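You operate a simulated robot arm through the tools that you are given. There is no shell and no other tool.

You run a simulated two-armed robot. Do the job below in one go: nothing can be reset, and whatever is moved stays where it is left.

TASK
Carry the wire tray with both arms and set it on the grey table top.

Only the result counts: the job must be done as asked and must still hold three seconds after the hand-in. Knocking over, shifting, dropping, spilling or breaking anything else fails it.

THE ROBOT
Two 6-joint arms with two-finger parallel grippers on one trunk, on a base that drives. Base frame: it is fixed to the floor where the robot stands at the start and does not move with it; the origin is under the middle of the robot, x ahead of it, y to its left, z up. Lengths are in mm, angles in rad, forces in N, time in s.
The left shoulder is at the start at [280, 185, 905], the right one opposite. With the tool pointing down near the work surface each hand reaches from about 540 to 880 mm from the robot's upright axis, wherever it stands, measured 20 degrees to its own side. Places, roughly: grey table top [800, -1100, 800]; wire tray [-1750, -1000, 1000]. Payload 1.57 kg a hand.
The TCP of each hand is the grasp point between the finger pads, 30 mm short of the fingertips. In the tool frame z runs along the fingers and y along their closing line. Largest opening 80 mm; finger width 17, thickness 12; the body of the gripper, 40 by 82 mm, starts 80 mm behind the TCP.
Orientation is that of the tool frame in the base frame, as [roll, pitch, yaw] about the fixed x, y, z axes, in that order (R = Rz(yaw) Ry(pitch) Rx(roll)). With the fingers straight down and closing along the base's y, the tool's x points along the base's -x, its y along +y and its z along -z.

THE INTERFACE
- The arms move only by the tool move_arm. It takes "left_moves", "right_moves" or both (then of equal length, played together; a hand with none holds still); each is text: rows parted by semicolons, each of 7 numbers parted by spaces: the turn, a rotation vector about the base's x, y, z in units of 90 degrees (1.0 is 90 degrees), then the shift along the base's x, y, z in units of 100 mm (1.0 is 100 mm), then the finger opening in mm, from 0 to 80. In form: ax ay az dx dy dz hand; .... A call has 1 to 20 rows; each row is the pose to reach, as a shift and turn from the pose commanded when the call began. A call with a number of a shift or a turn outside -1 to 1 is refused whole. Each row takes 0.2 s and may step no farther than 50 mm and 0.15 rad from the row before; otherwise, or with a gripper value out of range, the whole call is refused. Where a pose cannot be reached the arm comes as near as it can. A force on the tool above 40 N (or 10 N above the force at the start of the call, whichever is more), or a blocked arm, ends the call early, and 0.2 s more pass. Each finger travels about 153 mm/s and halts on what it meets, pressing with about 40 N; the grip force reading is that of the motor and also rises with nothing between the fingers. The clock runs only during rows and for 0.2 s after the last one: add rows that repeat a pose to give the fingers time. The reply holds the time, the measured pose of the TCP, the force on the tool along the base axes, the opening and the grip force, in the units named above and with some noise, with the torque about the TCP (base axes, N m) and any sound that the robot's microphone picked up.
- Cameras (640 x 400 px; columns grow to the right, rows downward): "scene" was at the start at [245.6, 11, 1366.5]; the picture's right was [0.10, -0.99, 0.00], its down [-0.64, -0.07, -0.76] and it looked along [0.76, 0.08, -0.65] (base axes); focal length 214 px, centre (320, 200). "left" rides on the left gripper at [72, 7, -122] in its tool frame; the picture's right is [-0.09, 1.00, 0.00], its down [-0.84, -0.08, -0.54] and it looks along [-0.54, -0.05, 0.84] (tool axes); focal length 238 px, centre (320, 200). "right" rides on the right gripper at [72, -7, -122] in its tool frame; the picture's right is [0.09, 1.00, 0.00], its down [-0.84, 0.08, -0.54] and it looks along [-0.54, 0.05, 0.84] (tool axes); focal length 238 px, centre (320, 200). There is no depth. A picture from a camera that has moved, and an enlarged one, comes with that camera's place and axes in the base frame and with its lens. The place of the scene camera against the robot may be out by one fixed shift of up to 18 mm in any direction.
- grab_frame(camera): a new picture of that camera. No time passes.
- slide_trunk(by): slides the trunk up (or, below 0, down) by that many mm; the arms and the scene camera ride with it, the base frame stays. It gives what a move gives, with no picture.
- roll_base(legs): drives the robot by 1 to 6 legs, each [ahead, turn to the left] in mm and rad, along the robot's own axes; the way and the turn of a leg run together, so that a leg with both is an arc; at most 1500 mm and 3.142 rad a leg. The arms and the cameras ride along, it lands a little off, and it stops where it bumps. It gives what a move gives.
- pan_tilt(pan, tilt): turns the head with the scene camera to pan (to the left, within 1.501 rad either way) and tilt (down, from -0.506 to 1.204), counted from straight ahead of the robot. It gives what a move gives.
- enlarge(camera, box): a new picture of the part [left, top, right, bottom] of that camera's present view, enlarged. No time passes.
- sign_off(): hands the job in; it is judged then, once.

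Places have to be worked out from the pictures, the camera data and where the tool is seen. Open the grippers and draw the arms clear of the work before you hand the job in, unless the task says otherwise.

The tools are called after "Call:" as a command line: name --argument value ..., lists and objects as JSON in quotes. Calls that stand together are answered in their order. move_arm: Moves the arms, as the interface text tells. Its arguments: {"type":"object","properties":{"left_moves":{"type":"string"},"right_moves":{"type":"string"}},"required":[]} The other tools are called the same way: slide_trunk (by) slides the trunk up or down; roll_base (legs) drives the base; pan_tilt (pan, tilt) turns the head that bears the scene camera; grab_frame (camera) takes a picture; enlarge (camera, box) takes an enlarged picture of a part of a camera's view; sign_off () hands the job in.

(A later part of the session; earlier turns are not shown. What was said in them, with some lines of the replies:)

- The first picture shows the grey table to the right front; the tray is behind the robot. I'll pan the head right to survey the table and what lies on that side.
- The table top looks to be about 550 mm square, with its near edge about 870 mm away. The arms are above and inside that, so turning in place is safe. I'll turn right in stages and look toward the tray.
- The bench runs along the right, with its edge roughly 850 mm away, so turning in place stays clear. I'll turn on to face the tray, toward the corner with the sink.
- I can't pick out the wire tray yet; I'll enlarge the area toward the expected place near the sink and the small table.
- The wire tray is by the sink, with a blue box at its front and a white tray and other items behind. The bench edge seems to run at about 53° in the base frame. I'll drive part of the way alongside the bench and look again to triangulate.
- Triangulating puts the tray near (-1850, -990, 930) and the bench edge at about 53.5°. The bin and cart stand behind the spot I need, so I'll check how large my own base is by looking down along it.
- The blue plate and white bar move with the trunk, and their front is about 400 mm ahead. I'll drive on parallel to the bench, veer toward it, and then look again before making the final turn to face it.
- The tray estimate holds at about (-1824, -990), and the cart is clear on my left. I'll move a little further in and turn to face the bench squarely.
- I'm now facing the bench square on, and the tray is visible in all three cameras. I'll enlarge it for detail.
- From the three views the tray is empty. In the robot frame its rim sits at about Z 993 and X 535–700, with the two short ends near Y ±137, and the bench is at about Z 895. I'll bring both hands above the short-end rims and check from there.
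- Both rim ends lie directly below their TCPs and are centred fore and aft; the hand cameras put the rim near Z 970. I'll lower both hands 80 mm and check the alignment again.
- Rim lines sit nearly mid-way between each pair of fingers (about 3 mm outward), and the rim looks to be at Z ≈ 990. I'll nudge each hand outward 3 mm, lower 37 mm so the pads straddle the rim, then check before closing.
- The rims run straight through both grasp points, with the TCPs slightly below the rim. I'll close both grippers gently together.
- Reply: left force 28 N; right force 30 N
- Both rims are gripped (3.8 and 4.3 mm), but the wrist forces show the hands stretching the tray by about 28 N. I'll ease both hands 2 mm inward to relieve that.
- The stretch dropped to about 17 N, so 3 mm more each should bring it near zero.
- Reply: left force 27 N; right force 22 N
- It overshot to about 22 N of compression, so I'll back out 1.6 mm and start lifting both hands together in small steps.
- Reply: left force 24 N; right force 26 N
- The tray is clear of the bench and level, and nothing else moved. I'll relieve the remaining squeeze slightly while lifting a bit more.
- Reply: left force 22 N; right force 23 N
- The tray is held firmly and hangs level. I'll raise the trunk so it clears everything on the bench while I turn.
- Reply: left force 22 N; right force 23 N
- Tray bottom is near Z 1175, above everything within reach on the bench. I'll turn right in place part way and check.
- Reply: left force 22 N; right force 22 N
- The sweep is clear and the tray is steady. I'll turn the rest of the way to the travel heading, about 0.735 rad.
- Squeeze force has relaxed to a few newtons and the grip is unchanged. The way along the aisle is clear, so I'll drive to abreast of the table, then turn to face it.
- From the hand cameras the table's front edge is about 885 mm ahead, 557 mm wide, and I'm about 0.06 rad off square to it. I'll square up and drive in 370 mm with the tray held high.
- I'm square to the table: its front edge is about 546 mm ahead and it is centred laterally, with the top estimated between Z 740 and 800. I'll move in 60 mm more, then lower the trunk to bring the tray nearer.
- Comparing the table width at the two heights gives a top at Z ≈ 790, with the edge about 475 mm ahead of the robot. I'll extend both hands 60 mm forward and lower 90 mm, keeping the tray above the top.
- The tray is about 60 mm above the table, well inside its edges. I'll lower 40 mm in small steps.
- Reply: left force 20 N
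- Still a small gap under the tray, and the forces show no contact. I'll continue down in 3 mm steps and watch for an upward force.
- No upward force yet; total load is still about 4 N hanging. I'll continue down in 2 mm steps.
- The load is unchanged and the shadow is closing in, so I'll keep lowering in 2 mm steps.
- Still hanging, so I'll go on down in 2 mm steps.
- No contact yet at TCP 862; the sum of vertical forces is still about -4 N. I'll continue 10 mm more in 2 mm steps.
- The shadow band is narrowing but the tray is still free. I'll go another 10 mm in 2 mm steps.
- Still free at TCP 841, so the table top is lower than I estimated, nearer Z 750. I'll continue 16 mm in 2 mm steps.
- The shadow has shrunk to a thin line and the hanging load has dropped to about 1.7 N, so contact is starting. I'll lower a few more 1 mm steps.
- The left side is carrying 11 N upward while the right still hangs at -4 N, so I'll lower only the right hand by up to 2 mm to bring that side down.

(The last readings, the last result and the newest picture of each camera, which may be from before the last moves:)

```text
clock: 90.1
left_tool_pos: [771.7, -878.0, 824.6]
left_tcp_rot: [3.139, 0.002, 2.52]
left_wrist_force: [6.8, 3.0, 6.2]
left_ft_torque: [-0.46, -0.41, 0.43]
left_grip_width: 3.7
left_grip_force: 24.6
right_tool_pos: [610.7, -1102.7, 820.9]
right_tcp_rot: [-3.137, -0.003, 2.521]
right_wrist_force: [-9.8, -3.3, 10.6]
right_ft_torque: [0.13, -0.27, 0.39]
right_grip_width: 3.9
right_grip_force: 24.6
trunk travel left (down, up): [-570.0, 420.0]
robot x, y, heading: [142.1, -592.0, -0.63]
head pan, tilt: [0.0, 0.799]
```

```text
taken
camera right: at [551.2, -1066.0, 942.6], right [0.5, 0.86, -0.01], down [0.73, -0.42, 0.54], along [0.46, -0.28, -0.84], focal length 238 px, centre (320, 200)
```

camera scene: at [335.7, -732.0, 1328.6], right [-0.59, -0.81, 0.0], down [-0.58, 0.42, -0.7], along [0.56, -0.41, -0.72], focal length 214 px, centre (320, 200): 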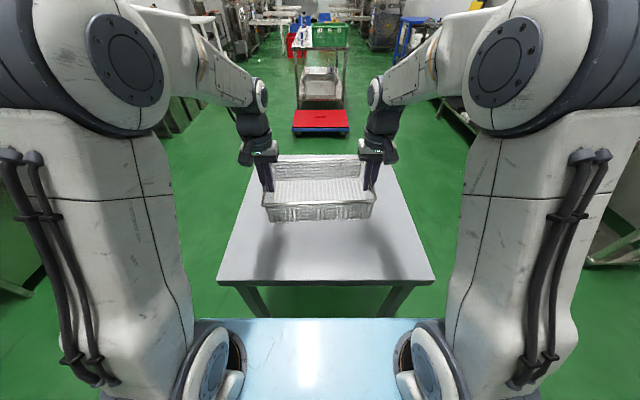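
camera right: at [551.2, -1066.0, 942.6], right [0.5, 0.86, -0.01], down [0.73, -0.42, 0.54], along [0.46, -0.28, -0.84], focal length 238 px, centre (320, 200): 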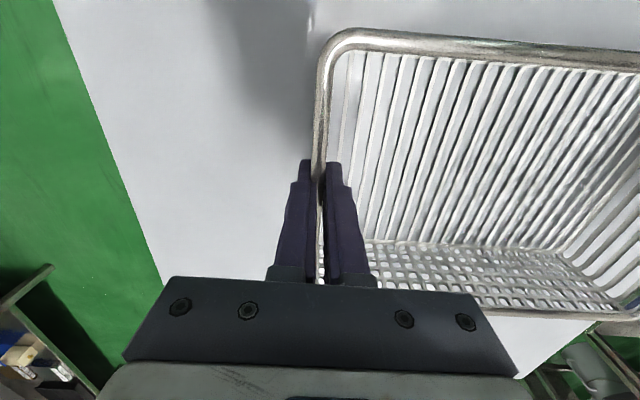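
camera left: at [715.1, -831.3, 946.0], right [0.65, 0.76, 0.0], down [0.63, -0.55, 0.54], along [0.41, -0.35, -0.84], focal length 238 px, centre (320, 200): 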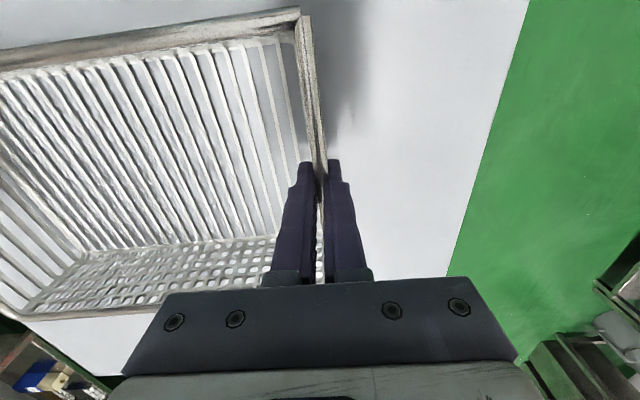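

Both sides now press on the table (6 N and 11 N upward), so the tray is resting on the top, well inside its edges. I'll open both grippers together, gently.

Call:
move_arm --left_moves "0 0 0 0 0 0 10; 0 0 0 0 0 0 25; 0 0 0 0 0 0 45; 0 0 0 0 0 0 65; 0 0 0 0 0 0 65" --right_moves "0 0 0 0 0 0 10; 0 0 0 0 0 0 25; 0 0 0 0 0 0 45; 0 0 0 0 0 0 65; 0 0 0 0 0 0 65"

Call:
grab_frame --camera "left"

Call:
grab_frame --camera "right"

Call:
enlarge --camera "scene" --box '[200, 130, 440, 300]'

```text
clock: 91.3
left_tool_pos: [771.4, -877.3, 824.7]
left_tcp_rot: [3.136, 0.0, 2.519]
left_wrist_force: [0.4, -0.1, 0.0]
left_ft_torque: [-0.02, -0.01, 0.02]
left_grip_width: 64.7
left_grip_force: 0.0
right_tool_pos: [612.2, -1103.2, 820.7]
right_tcp_rot: [-3.134, -0.003, 2.521]
right_wrist_force: [-0.4, 0.7, -0.3]
right_ft_torque: [0.0, 0.0, 0.03]
right_grip_width: 65.1
right_grip_force: 0.0
trunk travel left (down, up): [-570.0, 420.0]
robot x, y, heading: [140.5, -593.6, -0.634]
head pan, tilt: [0.0, 0.799]
```

```text
taken
camera left: at [715.5, -831.0, 945.6], right [0.65, 0.76, 0.0], down [0.63, -0.55, 0.54], along [0.41, -0.35, -0.84], focal length 238 px, centre (320, 200)
```

left: 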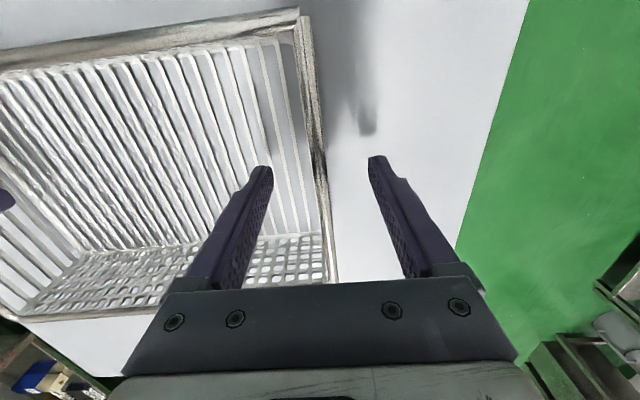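

```text
taken
camera right: at [551.5, -1066.3, 941.7], right [0.5, 0.86, -0.01], down [0.73, -0.42, 0.54], along [0.46, -0.28, -0.84], focal length 238 px, centre (320, 200)
```

right: 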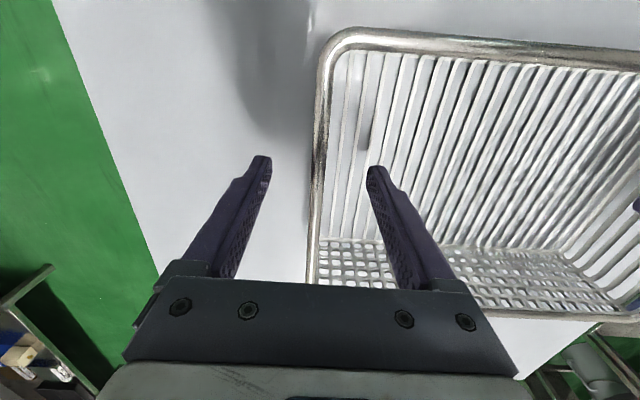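

```text
2.35 times, centred on (320, 215) of scene
camera zoom: at [335.5, -731.9, 1328.7], right [-0.59, -0.81, 0.0], down [-0.58, 0.42, -0.7], along [0.56, -0.41, -0.72], focal length 505 px, centre (320, 165)
```

zoom: 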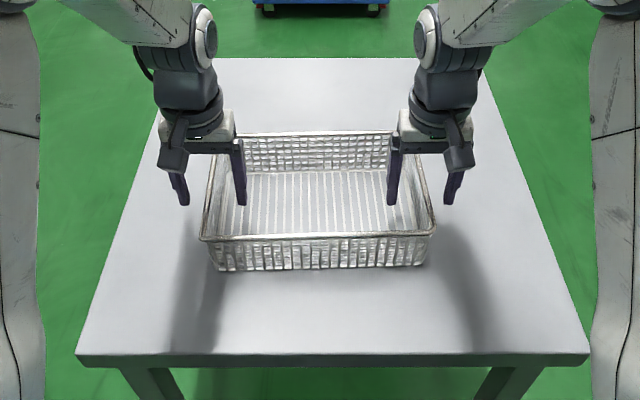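

Both hands are free (zero force) and the tray stands flat on the table. I'll raise both hands straight up, clear of the rim.

Call:
move_arm --left_moves "0 0 0 0 0 0.2 65; 0 0 0 0 0 0.5 65; 0 0 0 0 0 0.8 65; 0 0 0 0 0 1.0 65; 0 0 0 0 0 1.0 65" --right_moves "0 0 0 0 0 0.2 65; 0 0 0 0 0 0.5 65; 0 0 0 0 0 0.8 65; 0 0 0 0 0 1.0 65; 0 0 0 0 0 1.0 65"

Call:
enlarge --camera "scene" --box '[200, 130, 440, 300]'

```text
clock: 92.5
left_tool_pos: [770.6, -879.0, 923.9]
left_tcp_rot: [3.134, 0.001, 2.519]
left_wrist_force: [-0.3, 0.2, 0.4]
left_ft_torque: [0.03, -0.01, 0.0]
left_grip_width: 65.3
left_grip_force: 0.0
right_tool_pos: [611.5, -1103.4, 919.3]
right_tcp_rot: [-3.133, -0.002, 2.523]
right_wrist_force: [0.2, 0.1, 1.2]
right_ft_torque: [-0.03, 0.02, 0.02]
right_grip_width: 65.4
right_grip_force: 0.0
trunk travel left (down, up): [-570.0, 420.0]
robot x, y, heading: [138.0, -593.2, -0.627]
head pan, tilt: [0.0, 0.799]
```

```text
2.35 times, centred on (320, 215) of scene
camera zoom: at [335.5, -731.9, 1328.7], right [-0.59, -0.81, 0.0], down [-0.58, 0.42, -0.7], along [0.56, -0.41, -0.72], focal length 505 px, centre (320, 165)
```

zoom: 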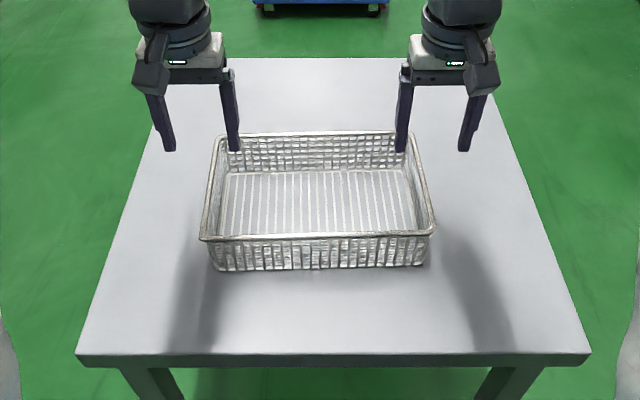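

The tray did not move as the hands rose. I'll lift another 100 mm, open fully, then raise the trunk and back the robot away from the table.

Call:
move_arm --left_moves "0 0 0 0 0 0.4 80; 0 0 0 0 0 0.8 80; 0 0 0 0 0 1.0 80; 0 0 0 0 0 1.0 80" --right_moves "0 0 0 0 0 0.4 80; 0 0 0 0 0 0.8 80; 0 0 0 0 0 1.0 80; 0 0 0 0 0 1.0 80"

Call:
slide_trunk --by 150

Call:
roll_base --legs '[[-350, 0]]'

Call:
pan_tilt --pan 0.0 --tilt 0.6

Call:
grab_frame --camera "scene"

```text
clock: 93.5
left_tool_pos: [773.4, -879.8, 1025.6]
left_tcp_rot: [3.138, 0.001, 2.52]
left_wrist_force: [-0.2, 0.2, -0.2]
left_ft_torque: [-0.01, -0.01, 0.0]
left_grip_width: 80.0
left_grip_force: 0.0
right_tool_pos: [612.6, -1101.0, 1020.7]
right_tcp_rot: [-3.134, -0.002, 2.522]
right_wrist_force: [0.5, 0.6, 0.3]
right_ft_torque: [-0.04, 0.01, -0.03]
right_grip_width: 79.7
right_grip_force: 0.1
trunk travel left (down, up): [-570.0, 420.0]
robot x, y, heading: [139.8, -591.8, -0.636]
head pan, tilt: [0.0, 0.799]
```

```text
clock: 95.2
left_tool_pos: [773.2, -880.2, 1175.6]
left_tcp_rot: [3.137, 0.001, 2.52]
left_wrist_force: [0.1, 0.0, 0.3]
left_ft_torque: [-0.01, 0.01, 0.02]
left_grip_width: 80.3
left_grip_force: 0.0
right_tool_pos: [610.8, -1101.3, 1170.2]
right_tcp_rot: [-3.135, -0.001, 2.522]
right_wrist_force: [0.0, -0.5, -1.0]
right_ft_torque: [-0.02, 0.01, 0.02]
right_grip_width: 80.2
right_grip_force: 0.0
trunk travel left (down, up): [-720.0, 270.0]
robot x, y, heading: [138.0, -591.7, -0.63]
head pan, tilt: [0.0, 0.799]
```

```text
clock: 97.5
left_tool_pos: [492.0, -681.0, 1173.0]
left_tcp_rot: [3.137, -0.001, 2.51]
left_wrist_force: [0.5, -0.9, 0.5]
left_ft_torque: [-0.01, -0.02, 0.0]
left_grip_width: 79.9
left_grip_force: 0.0
right_tool_pos: [327.8, -901.1, 1170.2]
right_tcp_rot: [-3.133, -0.001, 2.511]
right_wrist_force: [0.0, 0.8, -0.2]
right_ft_torque: [0.01, 0.03, 0.0]
right_grip_width: 80.0
right_grip_force: 0.0
trunk travel left (down, up): [-720.0, 270.0]
robot x, y, heading: [-138.2, -388.7, -0.64]
head pan, tilt: [0.0, 0.799]
```

```text
clock: 98.2
left_tool_pos: [493.3, -681.4, 1174.4]
left_tcp_rot: [3.137, -0.001, 2.51]
left_wrist_force: [0.0, 1.2, 0.0]
left_ft_torque: [-0.01, -0.03, 0.0]
left_grip_width: 79.9
left_grip_force: 0.0
right_tool_pos: [328.4, -901.7, 1171.1]
right_tcp_rot: [-3.134, -0.001, 2.513]
right_wrist_force: [-0.2, -0.5, -0.6]
right_ft_torque: [-0.01, 0.0, 0.0]
right_grip_width: 80.2
right_grip_force: 0.1
trunk travel left (down, up): [-720.0, 270.0]
robot x, y, heading: [-137.6, -386.4, -0.638]
head pan, tilt: [0.0, 0.6]
```

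```text
taken
camera scene: at [62.4, -533.2, 1495.5], right [-0.6, -0.8, 0.0], down [-0.45, 0.34, -0.82], along [0.66, -0.49, -0.57], focal length 214 px, centre (320, 200)
```

scene: 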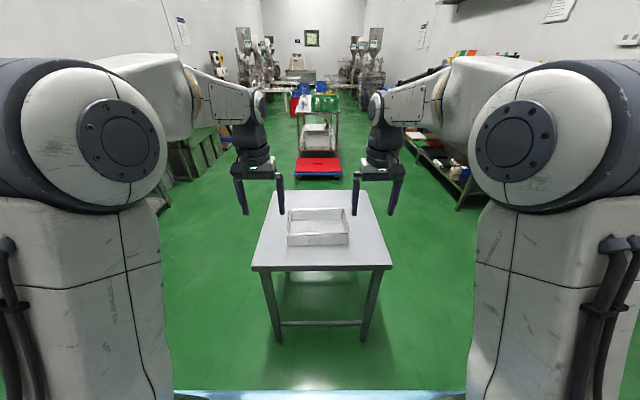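

The tray stands upright on the grey table top, well inside its edges. Both grippers are open and the robot has backed clear, so I'm handing the job in.

Call:
sign_off

```text
The job is handed in.
```

The wire tray is now standing upright on the grey table top, well inside the table's edges. Both arms carried it from the bench by the sink.

I saw nothing else shift in the pictures, and no bumps or sounds were reported on the way. The table top was lower than I had estimated, so I lowered the tray in steps of a few millimetres until both hands felt it resting. It did not move when the grippers opened.

I raised the arms, opened both grippers fully and backed the robot clear of the table before handing the job in. The hand-in was accepted, but I have not seen the judged result.
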